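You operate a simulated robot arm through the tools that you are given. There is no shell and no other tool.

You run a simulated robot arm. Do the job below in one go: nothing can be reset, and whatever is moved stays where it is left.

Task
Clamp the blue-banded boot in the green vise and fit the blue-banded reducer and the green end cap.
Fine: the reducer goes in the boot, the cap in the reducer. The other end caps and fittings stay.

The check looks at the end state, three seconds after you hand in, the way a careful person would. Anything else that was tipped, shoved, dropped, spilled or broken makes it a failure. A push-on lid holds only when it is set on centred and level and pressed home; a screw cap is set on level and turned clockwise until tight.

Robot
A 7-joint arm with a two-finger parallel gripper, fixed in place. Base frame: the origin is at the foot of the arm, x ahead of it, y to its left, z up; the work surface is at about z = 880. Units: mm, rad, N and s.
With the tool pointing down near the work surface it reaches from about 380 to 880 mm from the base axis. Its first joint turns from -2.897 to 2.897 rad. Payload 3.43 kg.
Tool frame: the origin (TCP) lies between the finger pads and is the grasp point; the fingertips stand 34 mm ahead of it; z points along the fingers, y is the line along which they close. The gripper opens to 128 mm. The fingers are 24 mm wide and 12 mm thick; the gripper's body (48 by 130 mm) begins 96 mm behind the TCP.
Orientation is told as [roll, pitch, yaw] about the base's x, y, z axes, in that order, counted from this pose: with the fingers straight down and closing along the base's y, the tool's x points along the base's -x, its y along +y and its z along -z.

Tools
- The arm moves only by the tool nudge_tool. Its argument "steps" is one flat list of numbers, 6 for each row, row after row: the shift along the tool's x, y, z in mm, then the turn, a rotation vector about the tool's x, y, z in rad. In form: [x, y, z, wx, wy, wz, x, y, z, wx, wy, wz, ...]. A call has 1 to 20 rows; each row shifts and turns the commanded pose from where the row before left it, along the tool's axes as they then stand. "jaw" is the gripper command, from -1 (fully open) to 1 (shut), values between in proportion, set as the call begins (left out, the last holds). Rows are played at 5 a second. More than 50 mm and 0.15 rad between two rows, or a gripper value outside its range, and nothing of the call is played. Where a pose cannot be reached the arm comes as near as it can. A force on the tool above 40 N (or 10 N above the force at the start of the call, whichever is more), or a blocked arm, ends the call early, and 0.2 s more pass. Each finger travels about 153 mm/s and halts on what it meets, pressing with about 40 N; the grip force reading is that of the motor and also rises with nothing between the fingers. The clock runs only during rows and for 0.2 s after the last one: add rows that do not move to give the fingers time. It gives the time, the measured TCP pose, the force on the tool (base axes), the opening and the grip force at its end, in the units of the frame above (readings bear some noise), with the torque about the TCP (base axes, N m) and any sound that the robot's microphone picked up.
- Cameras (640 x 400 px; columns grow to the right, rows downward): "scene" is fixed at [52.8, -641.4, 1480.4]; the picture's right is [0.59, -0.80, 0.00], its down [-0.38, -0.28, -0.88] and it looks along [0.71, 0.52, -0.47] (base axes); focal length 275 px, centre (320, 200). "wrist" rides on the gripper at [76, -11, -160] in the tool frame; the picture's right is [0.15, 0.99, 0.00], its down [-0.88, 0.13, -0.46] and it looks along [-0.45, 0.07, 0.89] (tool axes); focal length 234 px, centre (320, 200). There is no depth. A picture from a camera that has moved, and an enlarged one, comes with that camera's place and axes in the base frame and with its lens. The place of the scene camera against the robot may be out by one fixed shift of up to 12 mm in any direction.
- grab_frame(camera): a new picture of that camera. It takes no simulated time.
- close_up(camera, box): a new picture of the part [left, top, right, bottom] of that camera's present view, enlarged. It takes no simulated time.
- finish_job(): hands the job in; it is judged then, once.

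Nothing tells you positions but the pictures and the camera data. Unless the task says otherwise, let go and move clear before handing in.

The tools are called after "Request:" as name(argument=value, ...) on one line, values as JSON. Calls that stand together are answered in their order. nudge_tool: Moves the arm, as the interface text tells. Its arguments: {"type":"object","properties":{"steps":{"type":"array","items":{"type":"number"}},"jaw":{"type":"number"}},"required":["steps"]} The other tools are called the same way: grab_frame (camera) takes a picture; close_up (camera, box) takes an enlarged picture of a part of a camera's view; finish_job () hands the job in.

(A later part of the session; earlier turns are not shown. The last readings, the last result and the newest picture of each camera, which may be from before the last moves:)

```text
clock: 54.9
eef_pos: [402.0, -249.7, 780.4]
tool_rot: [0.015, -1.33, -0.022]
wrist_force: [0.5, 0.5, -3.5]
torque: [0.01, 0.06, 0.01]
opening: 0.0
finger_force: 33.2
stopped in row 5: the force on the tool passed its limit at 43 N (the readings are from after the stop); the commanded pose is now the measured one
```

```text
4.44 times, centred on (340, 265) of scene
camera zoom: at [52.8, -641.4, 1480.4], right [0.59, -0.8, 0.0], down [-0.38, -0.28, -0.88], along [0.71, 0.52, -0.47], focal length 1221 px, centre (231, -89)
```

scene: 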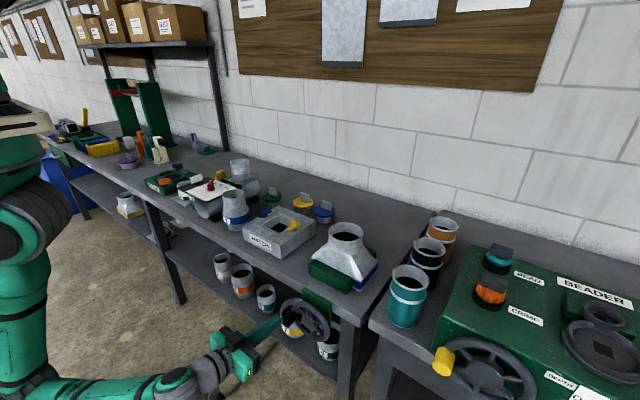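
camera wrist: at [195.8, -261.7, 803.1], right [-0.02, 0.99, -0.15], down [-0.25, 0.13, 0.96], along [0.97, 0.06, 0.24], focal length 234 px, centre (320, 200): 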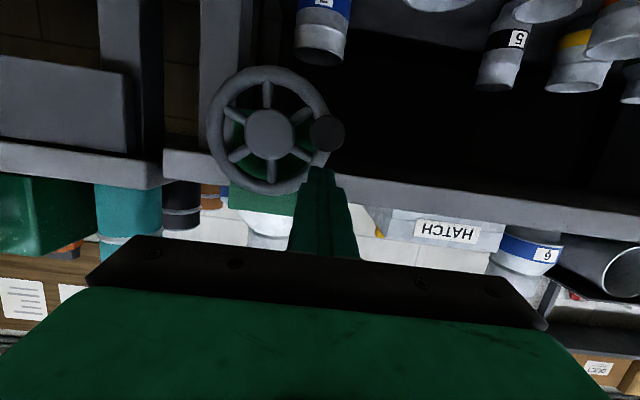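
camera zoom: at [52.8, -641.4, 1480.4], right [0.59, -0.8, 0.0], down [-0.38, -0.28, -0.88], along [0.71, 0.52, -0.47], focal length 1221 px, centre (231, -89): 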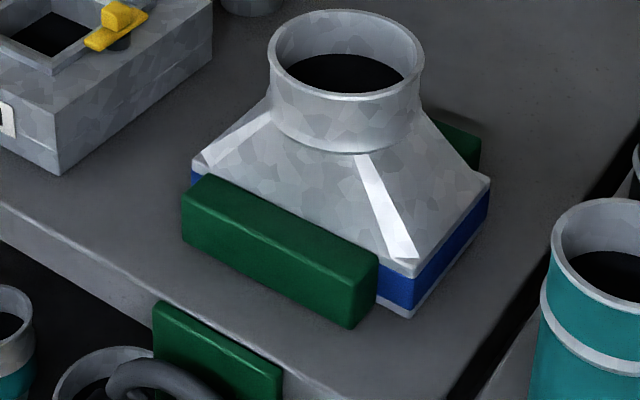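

The wheel holds at 43 N without turning and the boot is tight between the jaws. I'll back off and raise the tool in front of the bench.

Request:
nudge_tool(steps=[6, 0, 1.4, 0, 0, 0, 5, 0, -20, 0, 0, 0, 5, 0, -20, 0, 0, 0, -38.8, 0, -9.5, 0, 0, 0, -38.8, 0, -9.5, 0, 0, 0, -38.8, 0, -9.5, 0, 0, 0, 0, 0, 0, 0, 0, 0])

Request:
grab_frame(camera="scene")

Request:
grab_frame(camera="wrist")

```text
clock: 56.5
eef_pos: [357.4, -250.1, 894.0]
tool_rot: [0.013, -1.331, -0.018]
wrist_force: [-0.5, -0.4, -0.2]
torque: [-0.02, -0.03, 0.03]
opening: 0.0
finger_force: 33.0
```

```text
taken
```

scene: 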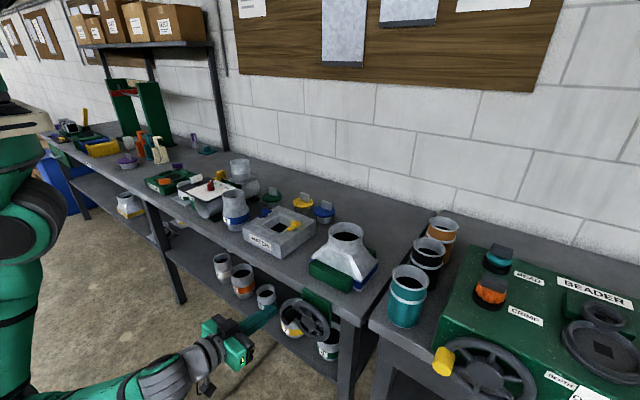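

```text
taken
camera wrist: at [184.3, -260.9, 857.5], right [-0.03, 0.99, -0.14], down [-0.23, 0.13, 0.96], along [0.97, 0.06, 0.23], focal length 234 px, centre (320, 200)
```

wrist: 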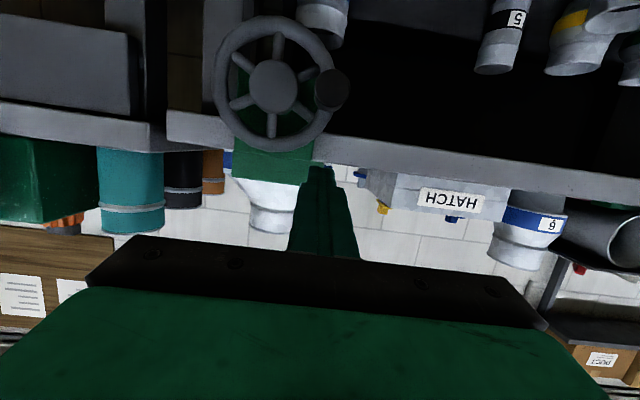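

Request:
nudge_tool(steps=[-38.8, 0, -9.5, 0, 0, 0, -38.8, 0, -9.5, 0, 0, 0, -38.8, 0, -9.5, 0, 0, 0, -38.8, 0, -9.5, 0, 0, 0, -38.8, 0, -9.5, 0, 0, 0, -38.8, 0, -9.5, 0, 0, 0, -38.8, 0, -9.5, 0, 0, 0, 0, 0, 0, 0, 0, 0])

Request:
grab_frame(camera="scene")

```text
clock: 58.3
eef_pos: [372.2, -308.5, 1151.1]
tool_rot: [0.013, -1.33, -0.019]
wrist_force: [-0.3, -0.2, -0.5]
torque: [0.0, 0.0, 0.05]
opening: 0.0
finger_force: 33.1
out of reach, approached as far as the arm can: row 3, 4, 5, 6, 7
```

```text
taken
```

scene: 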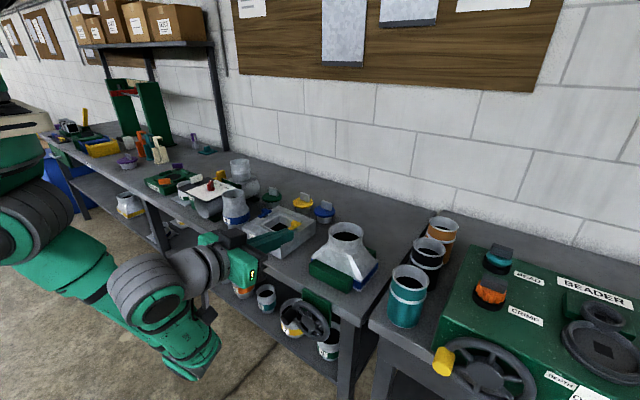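

Now I'll move forward over the bench at this height, where there's nothing to hit.

Request:
nudge_tool(steps=[-9.5, 0, 38.8, 0, 0, 0, -9.5, 0, 38.8, 0, 0, 0, -9.5, 0, 38.8, 0, 0, 0, -9.5, 0, 38.8, 0, 0, 0, -9.5, 0, 38.8, 0, 0, 0, 0, 0, 0, 0, 0, 0])

Request:
grab_frame(camera="scene")

```text
clock: 59.7
eef_pos: [575.0, -309.5, 1151.6]
tool_rot: [0.012, -1.333, -0.016]
wrist_force: [-0.3, -0.1, 0.3]
torque: [0.01, -0.03, 0.02]
opening: 0.0
finger_force: 33.0
```

```text
taken
```

scene: 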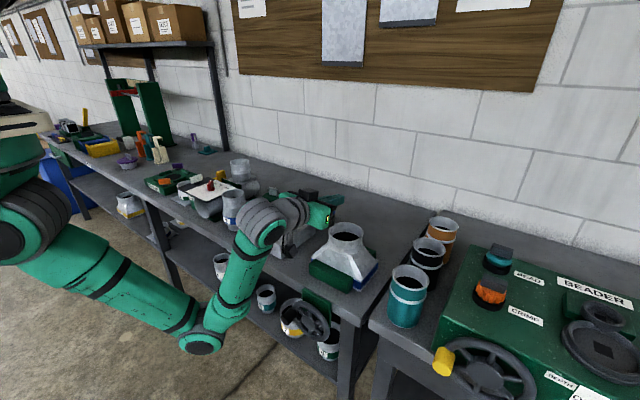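

Request:
nudge_tool(steps=[-10, 0, 0, 0, 0.15, 0, -10, 0, 0, 0, 0.15, 0, -10, 0, 0, 0, 0.15, 0, -5, 0, -5, 0, 0.15, 0, 0, 0, -10, 0, 0.15, 0, 0, 0, 0, 0, 0, 0])

Request:
grab_frame(camera="scene")

```text
clock: 61.1
eef_pos: [577.9, -309.4, 1191.7]
tool_rot: [0.003, -0.58, -0.007]
wrist_force: [-0.1, 0.2, 0.0]
torque: [0.01, 0.03, 0.0]
opening: 0.0
finger_force: 32.9
```

```text
taken
```

scene: 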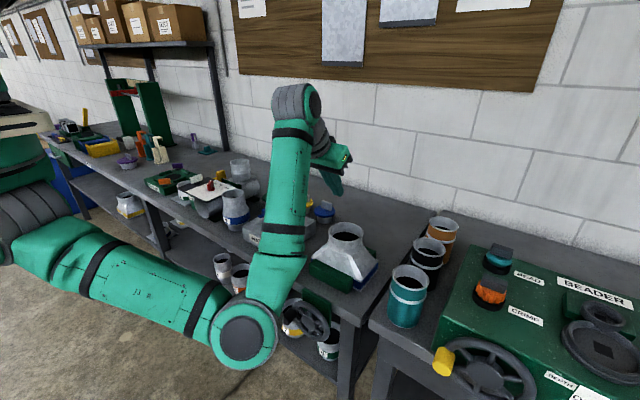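

Request:
nudge_tool(steps=[0, 0, -20, 0, 0.15, 0, 0, 0, -20, 0, 0.15, 0, 0, 0, -20, 0, 0.15, 0, 0, 0, -20, 0, 0.13, 0, 0, 40, -20, 0, 0, 0, 0, 40, -20, 0, 0, 0, 0, 40, -20, 0, 0, 0, 0, 40, 0, 0, 0, 0, 0, 40, 0, 0, 0, 0, 0, 0, 0, 0, 0, 0])

Request:
grab_frame(camera="scene")

Request:
grab_frame(camera="wrist")

```text
clock: 63.3
eef_pos: [548.5, -108.3, 1326.3]
tool_rot: [0.004, -0.002, -0.004]
wrist_force: [0.5, 0.3, 0.1]
torque: [0.02, -0.05, -0.02]
opening: 0.0
finger_force: 32.9
```

```text
taken
```

scene: 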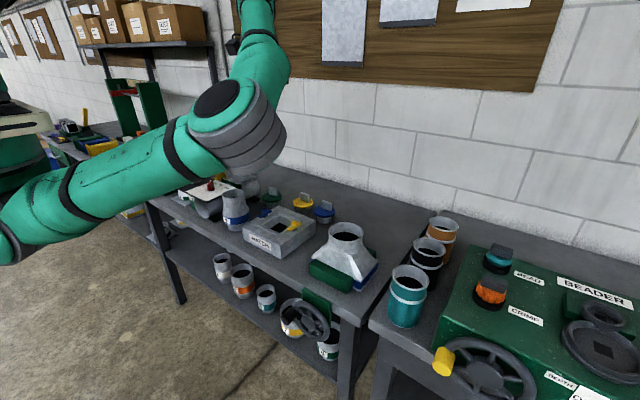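

```text
taken
camera wrist: at [472.7, -120.4, 1486.0], right [-0.14, 0.99, 0.0], down [0.88, 0.12, 0.46], along [0.45, 0.07, -0.89], focal length 234 px, centre (320, 200)
```

wrist: 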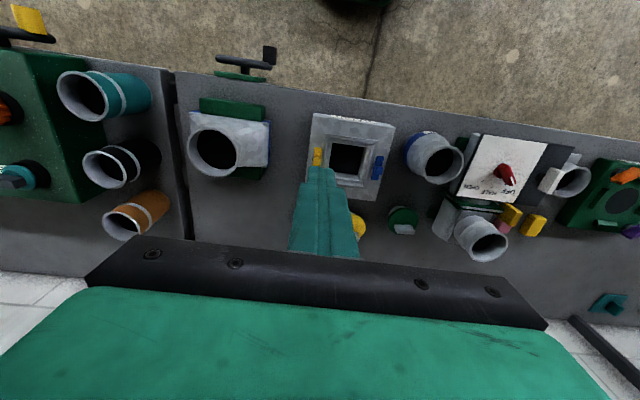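

The boot is clamped and the arm is back high, with its elbow swung out to the side. Now I'll look closely at the reducer and caps.

Request:
close_up(camera="scene", box=[200, 170, 290, 250])

Request:
close_up(camera="wrist", box=[380, 110, 520, 270])

Request:
close_up(camera="wrist", box=[170, 40, 310, 200])

Request:
close_up(camera="scene", box=[250, 180, 400, 300])

```text
5.00 times, centred on (245, 210) of scene
camera zoom: at [52.8, -641.4, 1480.4], right [0.59, -0.8, 0.0], down [-0.38, -0.28, -0.88], along [0.71, 0.52, -0.47], focal length 1374 px, centre (695, 150)
```

zoom: 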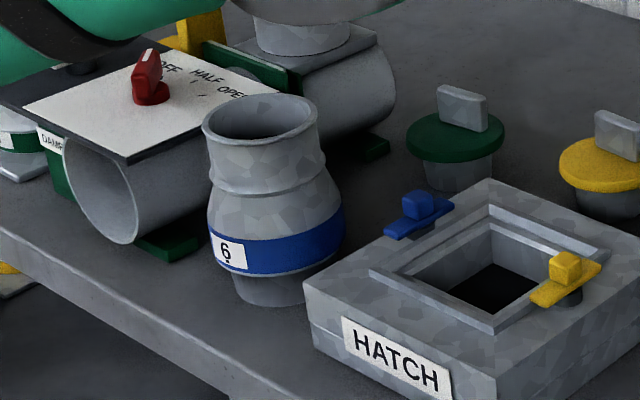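

```text
2.50 times, centred on (450, 190) of wrist
camera zoom: at [472.7, -120.4, 1486.0], right [-0.14, 0.99, 0.0], down [0.88, 0.12, 0.46], along [0.45, 0.07, -0.89], focal length 585 px, centre (-5, 225)
```

zoom: 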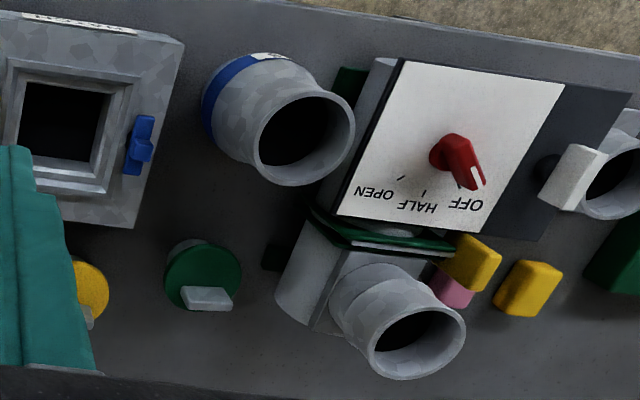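

```text
2.50 times, centred on (240, 120) of wrist
camera zoom: at [472.7, -120.4, 1486.0], right [-0.14, 0.99, 0.0], down [0.88, 0.12, 0.46], along [0.45, 0.07, -0.89], focal length 585 px, centre (520, 400)
```

zoom: 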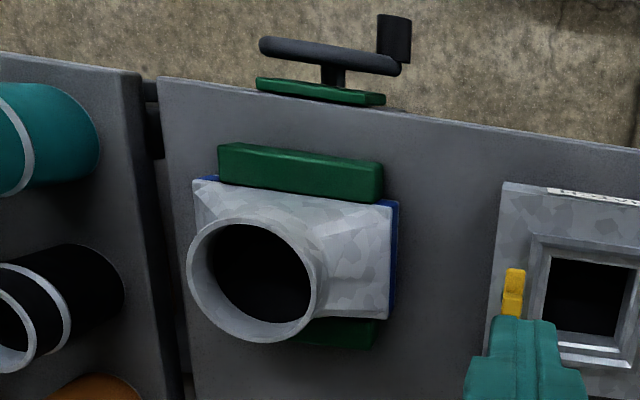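

```text
3.33 times, centred on (325, 240) of scene
camera zoom: at [52.8, -641.4, 1480.4], right [0.59, -0.8, 0.0], down [-0.38, -0.28, -0.88], along [0.71, 0.52, -0.47], focal length 916 px, centre (303, 67)
```

zoom: 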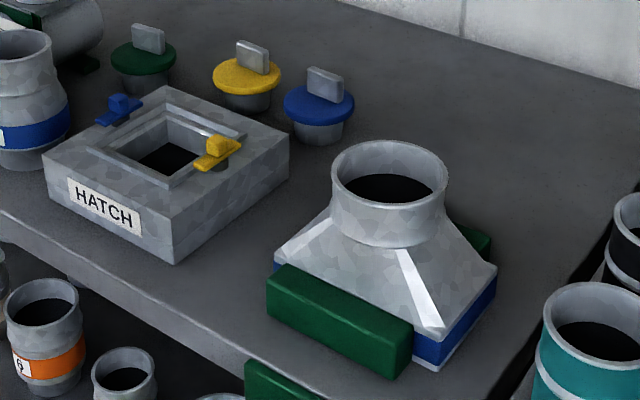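

The reducer stands at about (584,142) with its rim near z≈1034, and its narrow spigot end is already pointing down. I'll move above it with the gripper open to about 112 mm.

Request:
nudge_tool(steps=[-5, 42, 0, 0, 0, 0, -5, 42, 10, 0, 0, 0, -5, 42, 20, 0, 0, 0, -5, 42, 20, 0, 0, 0, -5, 42, 25, 0, 0, 0, -5, 40, 25, 0, 0, 0, 0, 0, 20, 0, 0, 0, 0, 0, 0, 0, 0, 0], jaw=-0.75)

Request:
grab_frame(camera="wrist")

Request:
grab_frame(camera="scene")

```text
clock: 65.1
eef_pos: [580.6, 140.4, 1207.5]
tool_rot: [0.002, -0.001, -0.006]
wrist_force: [0.1, 0.8, -0.3]
torque: [0.01, -0.01, 0.02]
opening: 111.8
finger_force: 0.1
```

```text
taken
camera wrist: at [504.6, 130.1, 1367.5], right [-0.14, 0.99, 0.0], down [0.88, 0.12, 0.46], along [0.45, 0.07, -0.89], focal length 234 px, centre (320, 200)
```

wrist: 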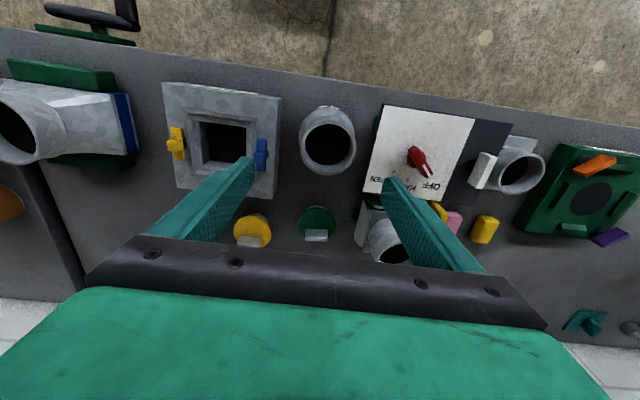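

```text
taken
```

scene: 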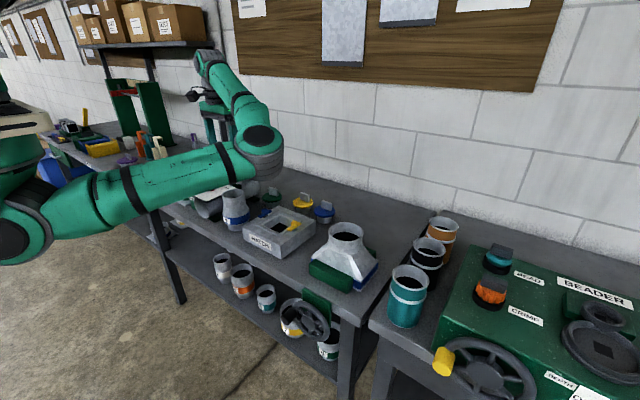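

Request:
close_up(camera="wrist", box=[260, 90, 400, 200])

```text
3.64 times, centred on (330, 145) of wrist
camera zoom: at [504.6, 130.1, 1367.5], right [-0.14, 0.99, 0.0], down [0.88, 0.12, 0.46], along [0.45, 0.07, -0.89], focal length 852 px, centre (284, 400)
```

zoom: 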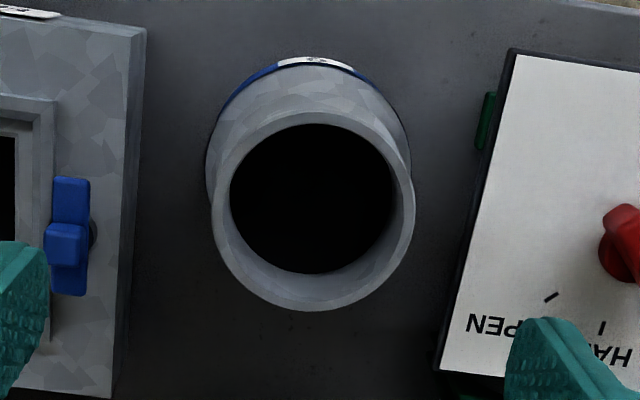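

The rim centre refines to about (594,155,1025). I'll correct and descend partway to verify.

Request:
nudge_tool(steps=[-6.5, 7, 30, 0, 0, 0.006, -6.5, 7, 30, 0, 0, 0, 0, 0, 30, 0, 0, 0, 0, 0, 0, 0, 0, 0])

Request:
grab_frame(camera="wrist")

Request:
close_up(camera="scene", box=[180, 100, 320, 240])

```text
clock: 66.1
eef_pos: [593.9, 153.1, 1117.9]
tool_rot: [0.003, -0.002, -0.011]
wrist_force: [0.4, 0.9, -0.3]
torque: [0.03, 0.01, -0.03]
opening: 112.2
finger_force: 0.0
```

```text
taken
camera wrist: at [517.3, 143.0, 1276.9], right [-0.13, 0.99, 0.0], down [0.88, 0.12, 0.46], along [0.45, 0.06, -0.89], focal length 234 px, centre (320, 200)
```

wrist: 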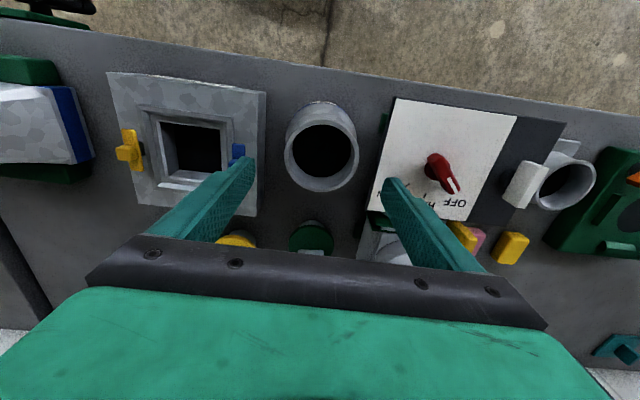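

```text
2.86 times, centred on (250, 170) of scene
camera zoom: at [52.8, -641.4, 1480.4], right [0.59, -0.8, 0.0], down [-0.38, -0.28, -0.88], along [0.71, 0.52, -0.47], focal length 785 px, centre (520, 286)
```

zoom: 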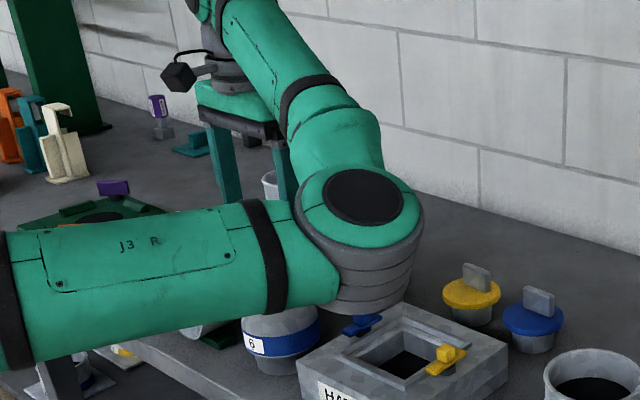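

Alignment is good (within 2 mm). I'll fix the small yaw and descend to straddle the neck.

Request:
nudge_tool(steps=[0, 1, 25, 0, 0, -0.01, 0, 1, 25, 0, 0, 0, 0, 0, 20, 0, 0, 0, 0, 0, 19, 0, 0, 0, 0, 0, 0, 0, 0, 0])

Request:
grab_frame(camera="wrist")

Request:
close_up(camera="scene", box=[180, 100, 320, 240])

```text
clock: 67.3
eef_pos: [597.3, 156.8, 1029.7]
tool_rot: [0.002, -0.003, -0.002]
wrist_force: [0.2, -0.2, 0.3]
torque: [0.0, -0.03, -0.02]
opening: 111.9
finger_force: 0.0
```

```text
taken
camera wrist: at [520.9, 146.3, 1187.7], right [-0.14, 0.99, 0.0], down [0.88, 0.13, 0.46], along [0.45, 0.07, -0.89], focal length 234 px, centre (320, 200)
```

wrist: 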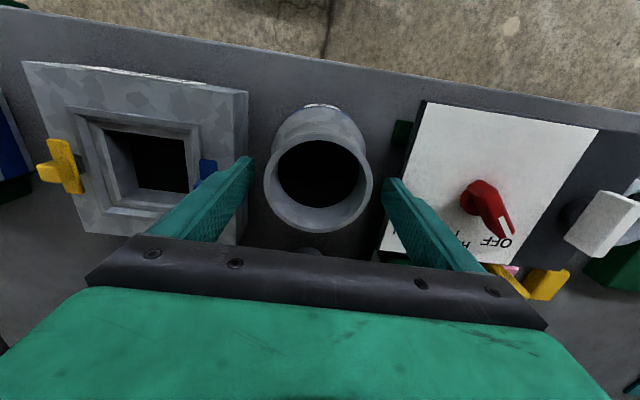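

```text
2.86 times, centred on (250, 170) of scene
camera zoom: at [52.8, -641.4, 1480.4], right [0.59, -0.8, 0.0], down [-0.38, -0.28, -0.88], along [0.71, 0.52, -0.47], focal length 785 px, centre (520, 286)
```

zoom: 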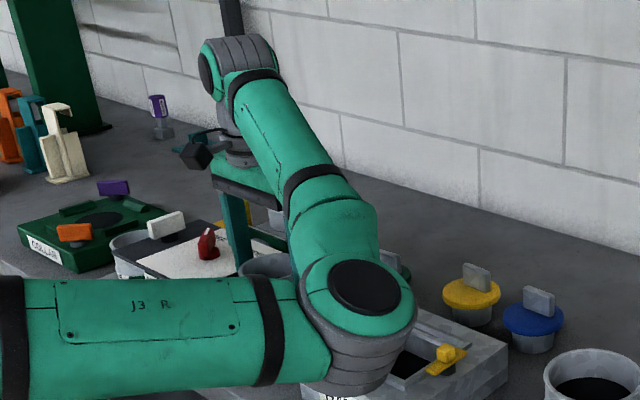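

Request:
nudge_tool(steps=[0, 0, 0, 0, 0, 0, 0, 0, 0, 0, 0, 0, 0, 0, 0, 0, 0, 0], jaw=1)

Request:
grab_frame(camera="wrist")

```text
clock: 68.1
eef_pos: [596.4, 157.0, 1027.5]
tool_rot: [0.003, -0.002, -0.002]
wrist_force: [-0.5, 0.1, 0.3]
torque: [-0.01, -0.04, -0.02]
opening: 78.7
finger_force: 40.1
```

```text
taken
camera wrist: at [521.0, 146.3, 1187.8], right [-0.14, 0.99, 0.0], down [0.88, 0.13, 0.46], along [0.45, 0.07, -0.89], focal length 234 px, centre (320, 200)
```

wrist: 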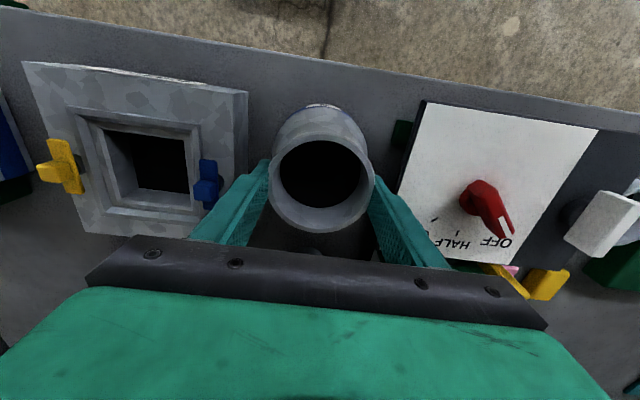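

Gripped cleanly at 78.7 mm. Lifting straight up about 205 mm.

Request:
nudge_tool(steps=[0, 0, -8, 0, 0, 0, 0, 0, -20, 0, 0, 0, 0, 0, -36, 0, 0, 0, 0, 0, -36, 0, 0, 0, 0, 0, -36, 0, 0, 0, 0, 0, -36, 0, 0, 0, 0, 0, -36, 0, 0, 0, 0, 0, 0, 0, 0, 0])

Request:
grab_frame(camera="scene")

Request:
close_up(camera="scene", box=[180, 80, 320, 240])

Request:
grab_frame(camera="wrist")

```text
clock: 69.9
eef_pos: [594.6, 156.3, 1236.4]
tool_rot: [0.002, -0.001, 0.0]
wrist_force: [0.5, -0.2, -2.2]
torque: [0.02, 0.03, -0.02]
opening: 78.4
finger_force: 39.7
```

```text
taken
```

scene: 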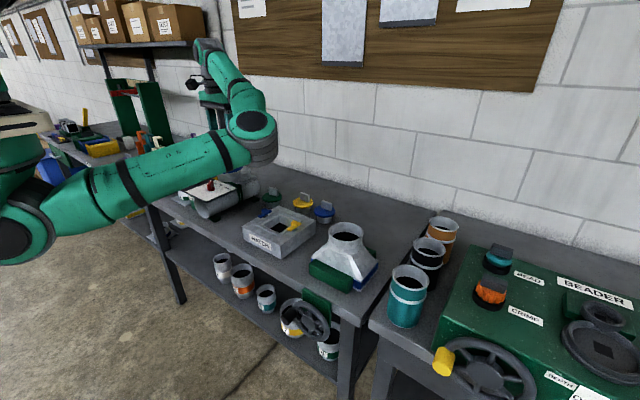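

```text
2.50 times, centred on (250, 160) of scene
camera zoom: at [52.8, -641.4, 1480.4], right [0.59, -0.8, 0.0], down [-0.38, -0.28, -0.88], along [0.71, 0.52, -0.47], focal length 687 px, centre (495, 300)
```

zoom: 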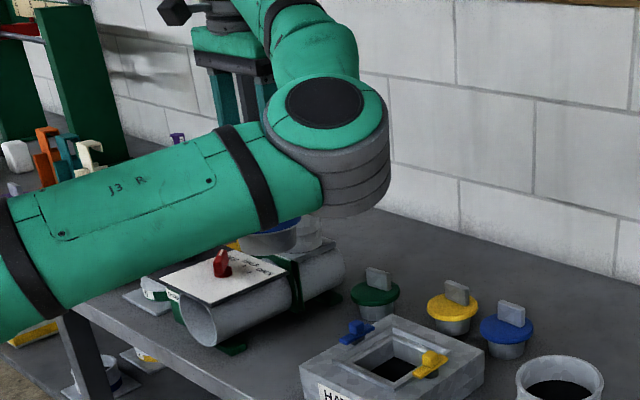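

```text
taken
camera wrist: at [518.5, 145.2, 1396.2], right [-0.14, 0.99, 0.0], down [0.88, 0.13, 0.46], along [0.45, 0.07, -0.89], focal length 234 px, centre (320, 200)
```

wrist: 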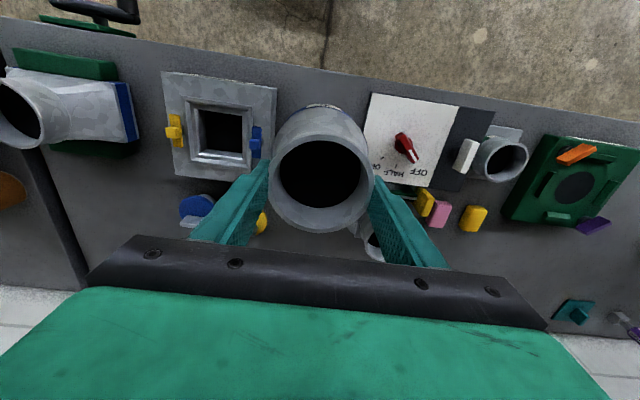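

Holding the reducer, with its bottom at about z=1088. I'll carry it towards the boot and stop short, so the wrist camera can measure the collar.

Request:
nudge_tool(steps=[0, -42, 0, 0, 0, 0, 0, -42, 0, 0, 0, 0, 0, -42, 0, 0, 0, 0, 0, -42, 0, 0, 0, 0, 0, -42, 0, 0, 0, 0, 0, -42, 0, 0, 0, 0, 0, -42, 0, 0, 0, 0, 0, -42, 0, 0, 0, 0, 0, 0, 0, 0, 0, 0])

Request:
grab_frame(camera="wrist")

Request:
grab_frame(camera="scene")

Request:
close_up(camera="wrist", box=[150, 80, 330, 220])

```text
clock: 71.9
eef_pos: [595.1, -180.5, 1236.7]
tool_rot: [0.003, -0.003, -0.002]
wrist_force: [0.5, 0.4, -3.1]
torque: [0.02, -0.02, 0.01]
opening: 78.6
finger_force: 39.9
```

```text
taken
camera wrist: at [519.0, -191.1, 1395.5], right [-0.14, 0.99, 0.0], down [0.88, 0.13, 0.46], along [0.45, 0.07, -0.89], focal length 234 px, centre (320, 200)
```

wrist: 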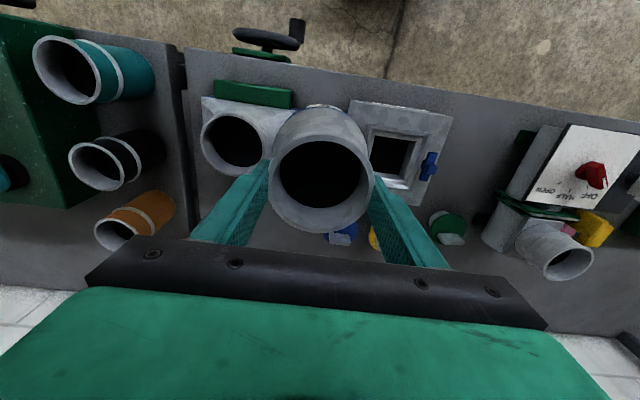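

```text
taken
```

scene: 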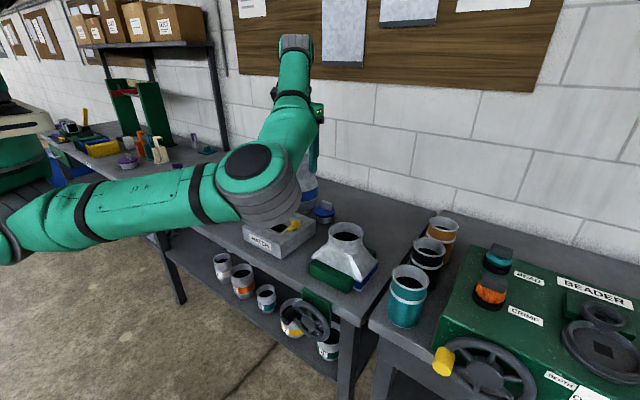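

```text
2.86 times, centred on (240, 150) of wrist
camera zoom: at [519.0, -191.1, 1395.5], right [-0.14, 0.99, 0.0], down [0.88, 0.13, 0.46], along [0.45, 0.07, -0.89], focal length 669 px, centre (549, 343)
```

zoom: 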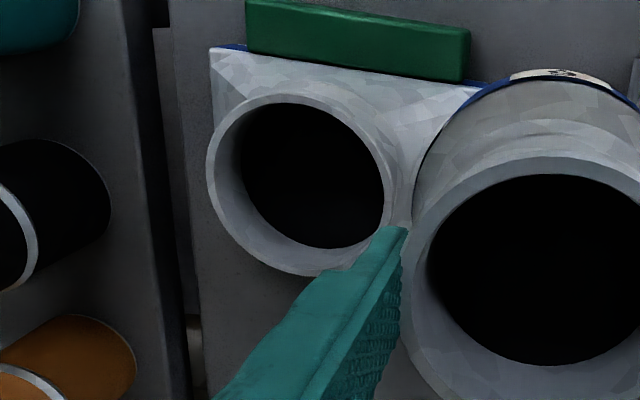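

The collar centre looks to be around (634,-316). I'll move the reducer above it, keeping its bottom about 35 mm clear, and check in both cameras.

Request:
nudge_tool(steps=[-10, -34, 0, 0, 0, 0, -10, -34, 0, 0, 0, 0, -10, -34, 0, 0, 0, 0, -9, -33.5, 0, 0, 0, 0, 0, 0, 18, 0, 0, 0, 0, 0, 18, 0, 0, 0, 0, 0, 0, 0, 0, 0])

Request:
grab_frame(camera="wrist")

Request:
grab_frame(camera="scene")

Request:
close_up(camera="scene", box=[280, 160, 400, 300])

```text
clock: 73.5
eef_pos: [631.5, -313.5, 1197.9]
tool_rot: [0.005, -0.003, -0.001]
wrist_force: [-1.4, -0.4, -3.6]
torque: [-0.03, -0.04, 0.0]
opening: 78.6
finger_force: 40.2
```

```text
taken
camera wrist: at [555.7, -325.2, 1358.2], right [-0.15, 0.99, 0.0], down [0.88, 0.13, 0.46], along [0.45, 0.07, -0.89], focal length 234 px, centre (320, 200)
```

wrist: 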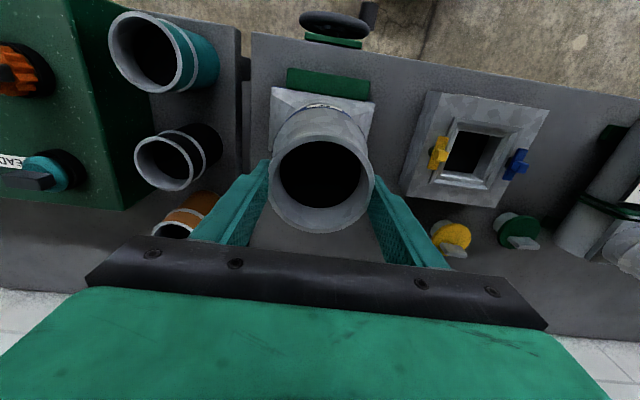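

```text
taken
```

scene: 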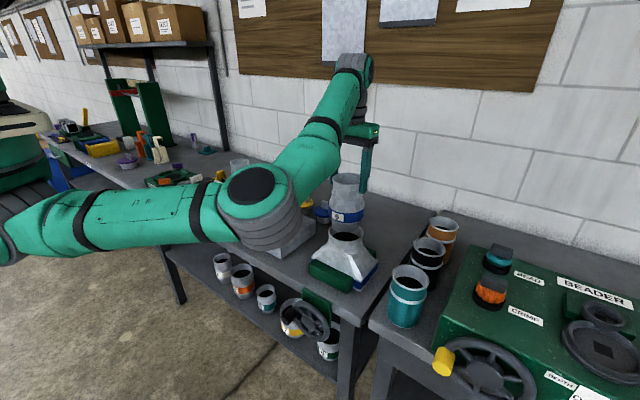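

```text
2.86 times, centred on (340, 230) of scene
camera zoom: at [52.8, -641.4, 1480.4], right [0.59, -0.8, 0.0], down [-0.38, -0.28, -0.88], along [0.71, 0.52, -0.47], focal length 785 px, centre (263, 114)
```

zoom: 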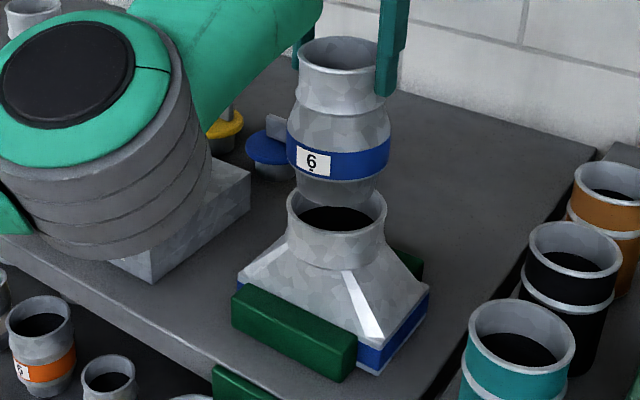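

The alignment looks close from the scene camera. I'll zoom the wrist view to compare the boot body with the reducer.

Request:
close_up(camera="wrist", box=[250, 60, 400, 240])

Request:
close_up(camera="scene", box=[315, 190, 375, 250])

```text
2.22 times, centred on (325, 150) of wrist
camera zoom: at [555.7, -325.2, 1358.2], right [-0.15, 0.99, 0.0], down [0.88, 0.13, 0.46], along [0.45, 0.07, -0.89], focal length 520 px, centre (309, 311)
```

zoom: 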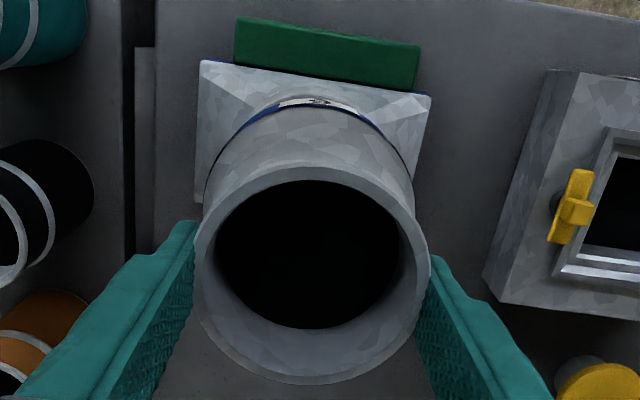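

```text
6.67 times, centred on (345, 220) of scene
camera zoom: at [52.8, -641.4, 1480.4], right [0.59, -0.8, 0.0], down [-0.38, -0.28, -0.88], along [0.71, 0.52, -0.47], focal length 1832 px, centre (153, 67)
```

zoom: 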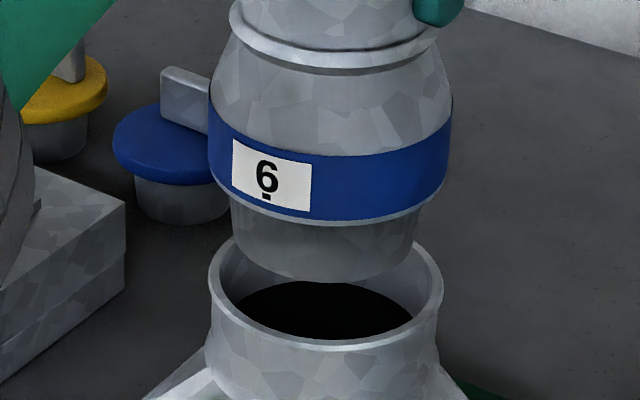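

The spigot is tapered with good lead-in clearance. I need about +3 mm in x and -2.5 mm in y, then lower it to the rim and check again.

Request:
nudge_tool(steps=[-3, -2.5, 0, 0, 0, 0, 0, 0, 15, 0, 0, 0, 0, 0, 15, 0, 0, 0, 0, 0, 0, 0, 0, 0])

Request:
close_up(camera="scene", box=[315, 190, 375, 250])

Request:
close_up(camera="wrist", box=[250, 60, 400, 240])

```text
clock: 74.5
eef_pos: [637.0, -317.9, 1168.9]
tool_rot: [0.002, -0.002, -0.001]
wrist_force: [-0.6, 0.6, -2.6]
torque: [-0.03, -0.01, 0.03]
opening: 78.4
finger_force: 40.0
```

```text
6.67 times, centred on (345, 220) of scene
camera zoom: at [52.8, -641.4, 1480.4], right [0.59, -0.8, 0.0], down [-0.38, -0.28, -0.88], along [0.71, 0.52, -0.47], focal length 1832 px, centre (153, 67)
```

zoom: 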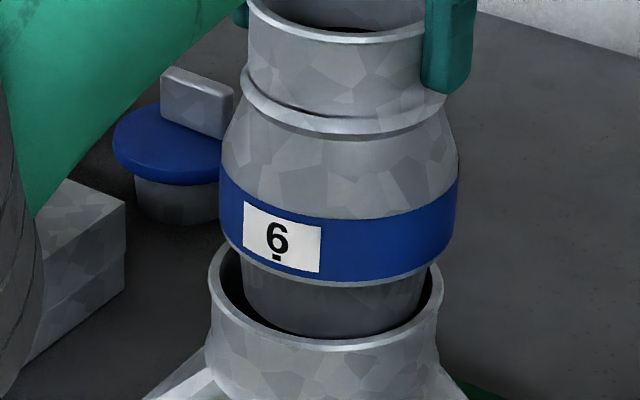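

```text
2.22 times, centred on (325, 150) of wrist
camera zoom: at [560.1, -328.5, 1327.8], right [-0.14, 0.99, 0.0], down [0.88, 0.13, 0.46], along [0.45, 0.07, -0.89], focal length 520 px, centre (309, 311)
```

zoom: 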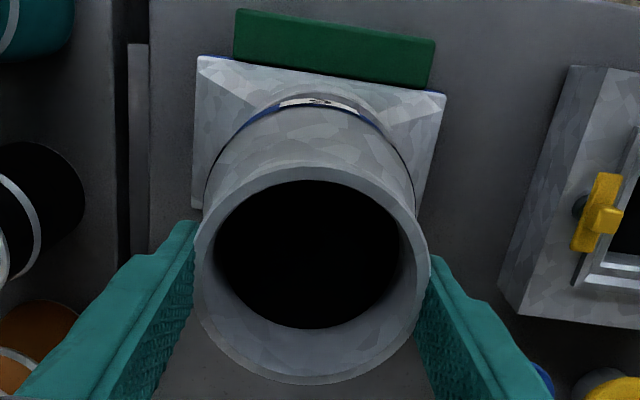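

The spigot sits about 3 mm to the right of centre in the scene view, and the wrist view agrees. I'll correct by (-2.3,+2) and insert slowly.

Request:
nudge_tool(steps=[2.3, 2, 0, 0, 0, 0, 0, 0, 0, 0, 0, 0, 0, 0, 0, 0, 0, 0])

Request:
close_up(camera="scene", box=[315, 190, 375, 250])

Request:
close_up(camera="wrist", box=[250, 60, 400, 240])

```text
clock: 75.3
eef_pos: [635.4, -314.0, 1168.0]
tool_rot: [0.004, -0.001, -0.002]
wrist_force: [0.9, -0.3, -2.7]
torque: [-0.01, 0.05, -0.01]
opening: 78.4
finger_force: 40.4
```

```text
6.67 times, centred on (345, 220) of scene
camera zoom: at [52.8, -641.4, 1480.4], right [0.59, -0.8, 0.0], down [-0.38, -0.28, -0.88], along [0.71, 0.52, -0.47], focal length 1832 px, centre (153, 67)
```

zoom: 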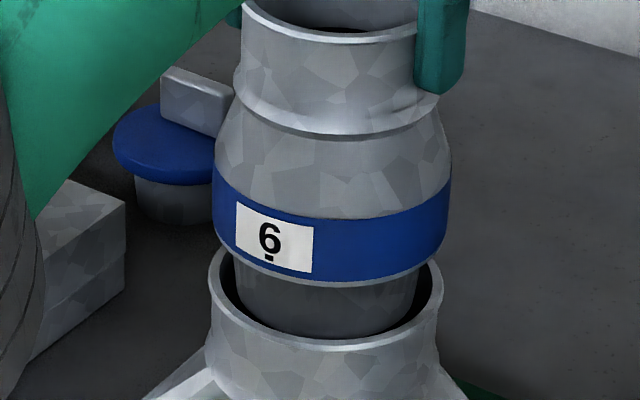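

```text
2.22 times, centred on (325, 150) of wrist
camera zoom: at [558.7, -326.1, 1327.6], right [-0.14, 0.99, 0.0], down [0.88, 0.13, 0.46], along [0.45, 0.07, -0.89], focal length 520 px, centre (309, 311)
```

zoom: 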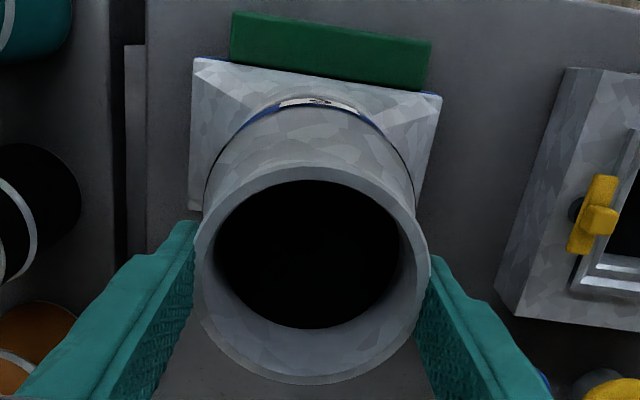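

It's centred in the scene view within about 1 mm. Lowering slowly with force checks.

Request:
nudge_tool(steps=[0, 0, 3, 0, 0, 0, 0, 0, 3, 0, 0, 0, 0, 0, 3, 0, 0, 0, 0, 0, 3, 0, 0, 0, 0, 0, 0, 0, 0, 0])

Request:
close_up(camera="scene", box=[315, 190, 375, 250])

```text
clock: 76.5
eef_pos: [634.0, -316.0, 1157.3]
tool_rot: [0.003, -0.002, -0.002]
wrist_force: [-0.3, 0.0, -2.7]
torque: [0.01, -0.05, 0.03]
opening: 78.4
finger_force: 39.6
```

```text
6.67 times, centred on (345, 220) of scene
camera zoom: at [52.8, -641.4, 1480.4], right [0.59, -0.8, 0.0], down [-0.38, -0.28, -0.88], along [0.71, 0.52, -0.47], focal length 1832 px, centre (153, 67)
```

zoom: 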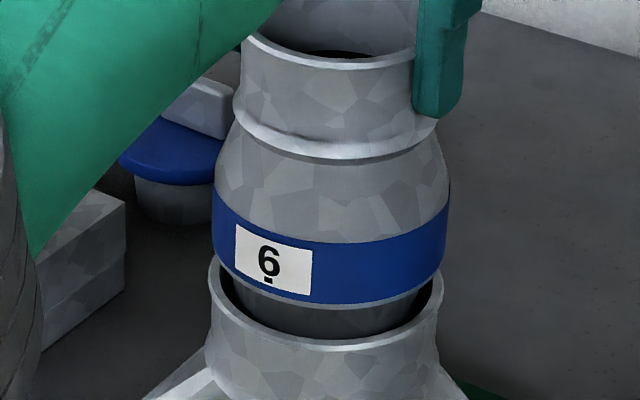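

No contact yet, and the gaps look even. Continuing down.

Request:
nudge_tool(steps=[0, 0, 3, 0, 0, 0, 0, 0, 3, 0, 0, 0, 0, 0, 3, 0, 0, 0, 0, 0, 3, 0, 0, 0, 0, 0, 0, 0, 0, 0])

Request:
close_up(camera="scene", box=[315, 190, 375, 250])

Request:
close_up(camera="wrist", box=[250, 60, 400, 240])

```text
clock: 77.7
eef_pos: [634.0, -315.6, 1144.7]
tool_rot: [0.002, -0.002, -0.001]
wrist_force: [-0.9, 0.9, -2.3]
torque: [-0.01, 0.01, 0.01]
opening: 78.2
finger_force: 39.8
```

```text
6.67 times, centred on (345, 220) of scene
camera zoom: at [52.8, -641.4, 1480.4], right [0.59, -0.8, 0.0], down [-0.38, -0.28, -0.88], along [0.71, 0.52, -0.47], focal length 1832 px, centre (153, 67)
```

zoom: 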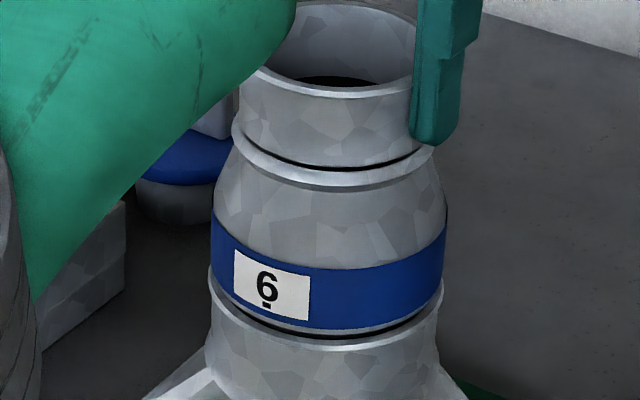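

```text
2.22 times, centred on (325, 150) of wrist
camera zoom: at [558.4, -326.0, 1303.7], right [-0.14, 0.99, 0.0], down [0.88, 0.13, 0.46], along [0.45, 0.07, -0.89], focal length 520 px, centre (309, 311)
```

zoom: 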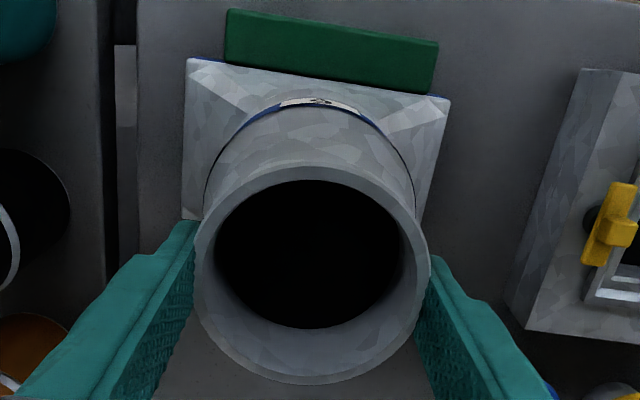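

About 7 mm left. Lower in 2 mm steps until it seats.

Request:
nudge_tool(steps=[0, 0, 2, 0, 0, 0, 0, 0, 2, 0, 0, 0, 0, 0, 2, 0, 0, 0, 0, 0, 0, 0, 0, 0])

Request:
close_up(camera="scene", box=[315, 190, 375, 250])

```text
clock: 78.7
eef_pos: [634.8, -315.0, 1137.8]
tool_rot: [0.005, -0.003, -0.002]
wrist_force: [-0.2, 0.2, -2.3]
torque: [-0.02, -0.03, 0.02]
opening: 78.3
finger_force: 39.3
```

```text
6.67 times, centred on (345, 220) of scene
camera zoom: at [52.8, -641.4, 1480.4], right [0.59, -0.8, 0.0], down [-0.38, -0.28, -0.88], along [0.71, 0.52, -0.47], focal length 1832 px, centre (153, 67)
```

zoom: 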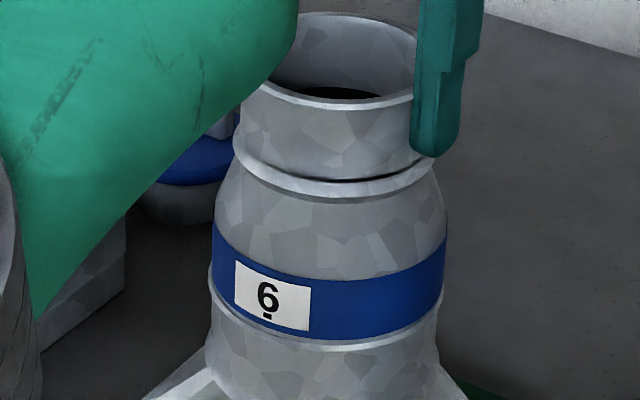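

Request:
nudge_tool(steps=[0, 0, 1, 0, 0, 0, 0, 0, 1, 0, 0, 0, 0, 0, 1, 0, 0, 0, 0, 0, 0, 0, 0, 0])

Request:
close_up(camera="scene", box=[315, 190, 375, 250])

```text
clock: 79.7
eef_pos: [634.8, -313.6, 1138.4]
tool_rot: [0.004, -0.005, 0.001]
wrist_force: [-0.7, 1.4, 28.6]
torque: [-0.18, 0.36, 0.47]
opening: 78.4
finger_force: 40.4
```

```text
6.67 times, centred on (345, 220) of scene
camera zoom: at [52.8, -641.4, 1480.4], right [0.59, -0.8, 0.0], down [-0.38, -0.28, -0.88], along [0.71, 0.52, -0.47], focal length 1832 px, centre (153, 67)
```

zoom: 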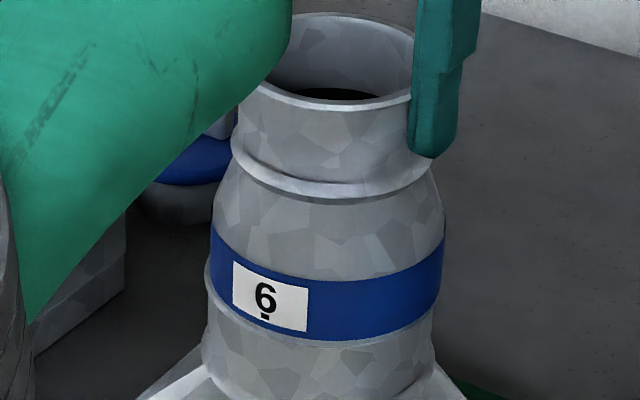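

The reducer is seated, with 29 N reaction and its band flush on the collar. I'll release and rise, then inspect.

Request:
nudge_tool(steps=[0, 0, 0, 0, 0, 0, 0, 0, 0, 0, 0, 0, 0, 0, 0, 0, 0, 0], jaw=-0.75)

Request:
nudge_tool(steps=[0, 0, -20, 0, 0, 0, 0, 0, -40, 0, 0, 0, 0, 0, -40, 0, 0, 0, 0, 0, 0, 0, 0, 0])

Request:
grab_frame(camera="wrist")

Request:
close_up(camera="scene", box=[290, 160, 390, 300])

```text
clock: 80.5
eef_pos: [633.7, -316.1, 1137.2]
tool_rot: [0.004, -0.002, -0.003]
wrist_force: [0.2, -0.5, 0.7]
torque: [-0.02, 0.0, 0.0]
opening: 111.9
finger_force: 0.0
```

```text
clock: 81.5
eef_pos: [633.3, -317.0, 1234.5]
tool_rot: [0.004, -0.003, -0.002]
wrist_force: [-0.1, 0.4, -0.5]
torque: [0.0, 0.0, -0.02]
opening: 111.8
finger_force: 0.0
```

```text
taken
camera wrist: at [557.9, -327.7, 1394.6], right [-0.14, 0.99, 0.0], down [0.88, 0.13, 0.46], along [0.45, 0.07, -0.89], focal length 234 px, centre (320, 200)
```

wrist: 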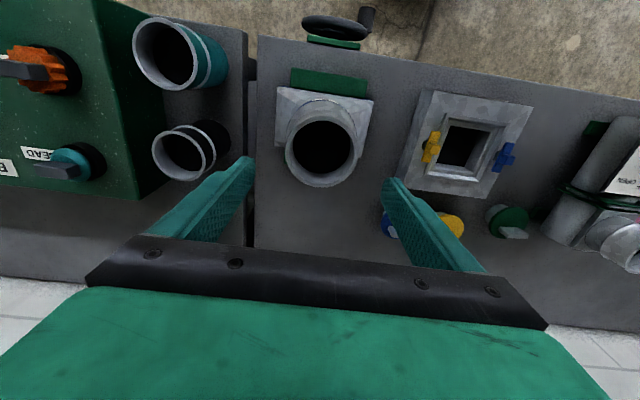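

```text
2.86 times, centred on (340, 230) of scene
camera zoom: at [52.8, -641.4, 1480.4], right [0.59, -0.8, 0.0], down [-0.38, -0.28, -0.88], along [0.71, 0.52, -0.47], focal length 785 px, centre (263, 114)
```

zoom: 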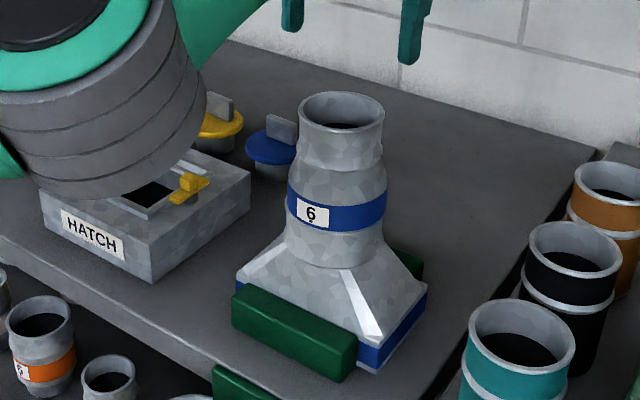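

The reducer is in and standing straight. Now the green cap, which I place at about (793,164) with its tab lengthwise along y. I'll move above it at a safe height.

Request:
nudge_tool(steps=[0, 0, -40, 0, 0, 0, 0, 0, -20, 0, 0, 0, -11, 40, 0, 0, 0, 0, -11, 40, 0, 0, 0, 0, -11, 40, 0, 0, 0, 0, -11, 40, 0, 0, 0, 0, -11, 40, 0, 0, 0, 0, -11, 40, 0, 0, 0, 0, -11, 40, 0, 0, 0, 0, -11, 40, 0, 0, 0, 0, -11, 40, 0, 0, 0, 0, -11, 40, 0, 0, 0, 0, -11, 40, 0, 0, 0, 0, -5, 40, 0, 0, 0, 0, 0, 0, 0, 0, 0, 0], jaw=0)

Request:
grab_frame(camera="wrist")

Request:
grab_frame(camera="scene")

```text
clock: 84.7
eef_pos: [762.0, 164.8, 1296.0]
tool_rot: [0.003, -0.003, -0.002]
wrist_force: [-0.3, -0.9, 0.4]
torque: [0.05, -0.03, 0.0]
opening: 64.0
finger_force: 0.0
```

```text
taken
camera wrist: at [686.2, 153.6, 1455.8], right [-0.14, 0.99, 0.0], down [0.88, 0.13, 0.46], along [0.45, 0.07, -0.89], focal length 234 px, centre (320, 200)
```

wrist: 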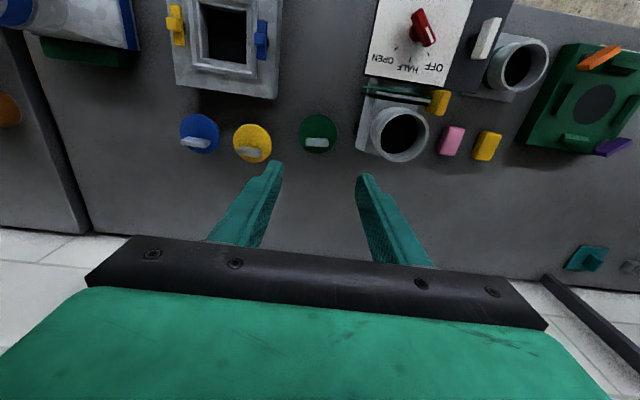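

```text
taken
```

scene: 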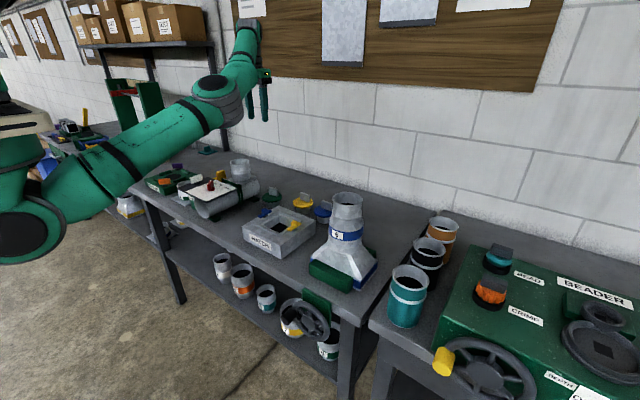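

Request:
close_up(camera="wrist", box=[270, 90, 370, 170])

Request:
close_up(camera="scene", box=[240, 175, 350, 235])

Request:
close_up(camera="scene", box=[290, 170, 400, 300])

```text
5.00 times, centred on (320, 130) of wrist
camera zoom: at [686.2, 153.6, 1455.8], right [-0.14, 0.99, 0.0], down [0.88, 0.13, 0.46], along [0.45, 0.07, -0.89], focal length 1171 px, centre (320, 550)
```

zoom: 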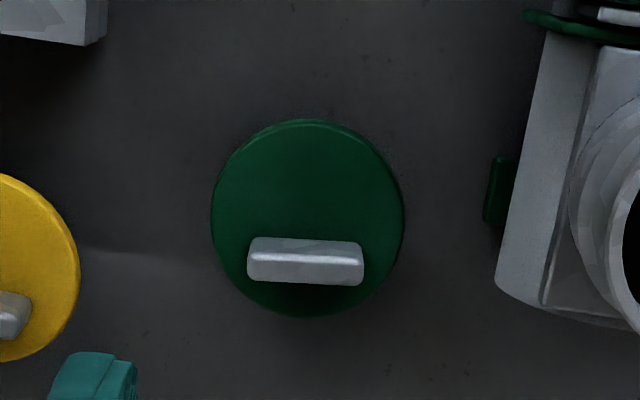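

```text
5.82 times, centred on (295, 205) of scene
camera zoom: at [52.8, -641.4, 1480.4], right [0.59, -0.8, 0.0], down [-0.38, -0.28, -0.88], along [0.71, 0.52, -0.47], focal length 1599 px, centre (466, 171)
```

zoom: 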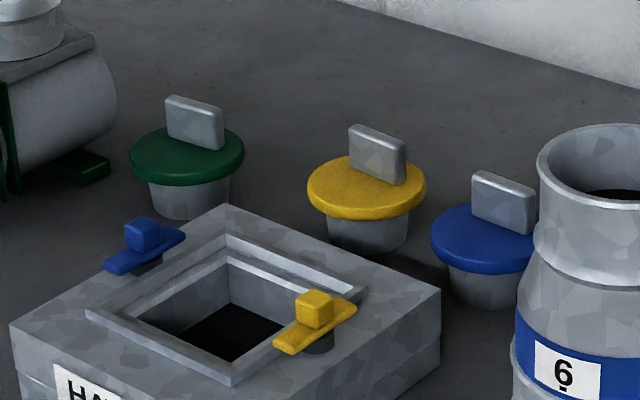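

```text
3.08 times, centred on (345, 235) of scene
camera zoom: at [52.8, -641.4, 1480.4], right [0.59, -0.8, 0.0], down [-0.38, -0.28, -0.88], along [0.71, 0.52, -0.47], focal length 846 px, centre (243, 92)
```

zoom: 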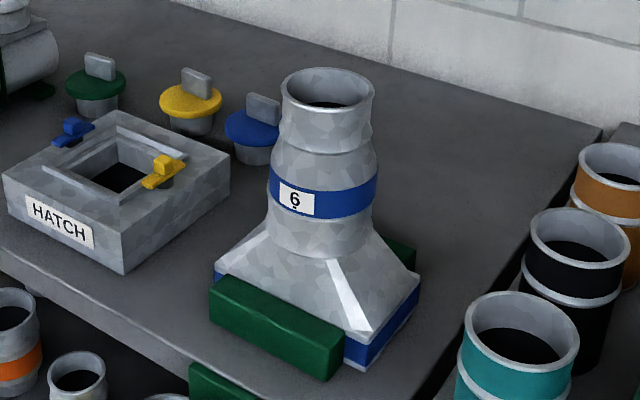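

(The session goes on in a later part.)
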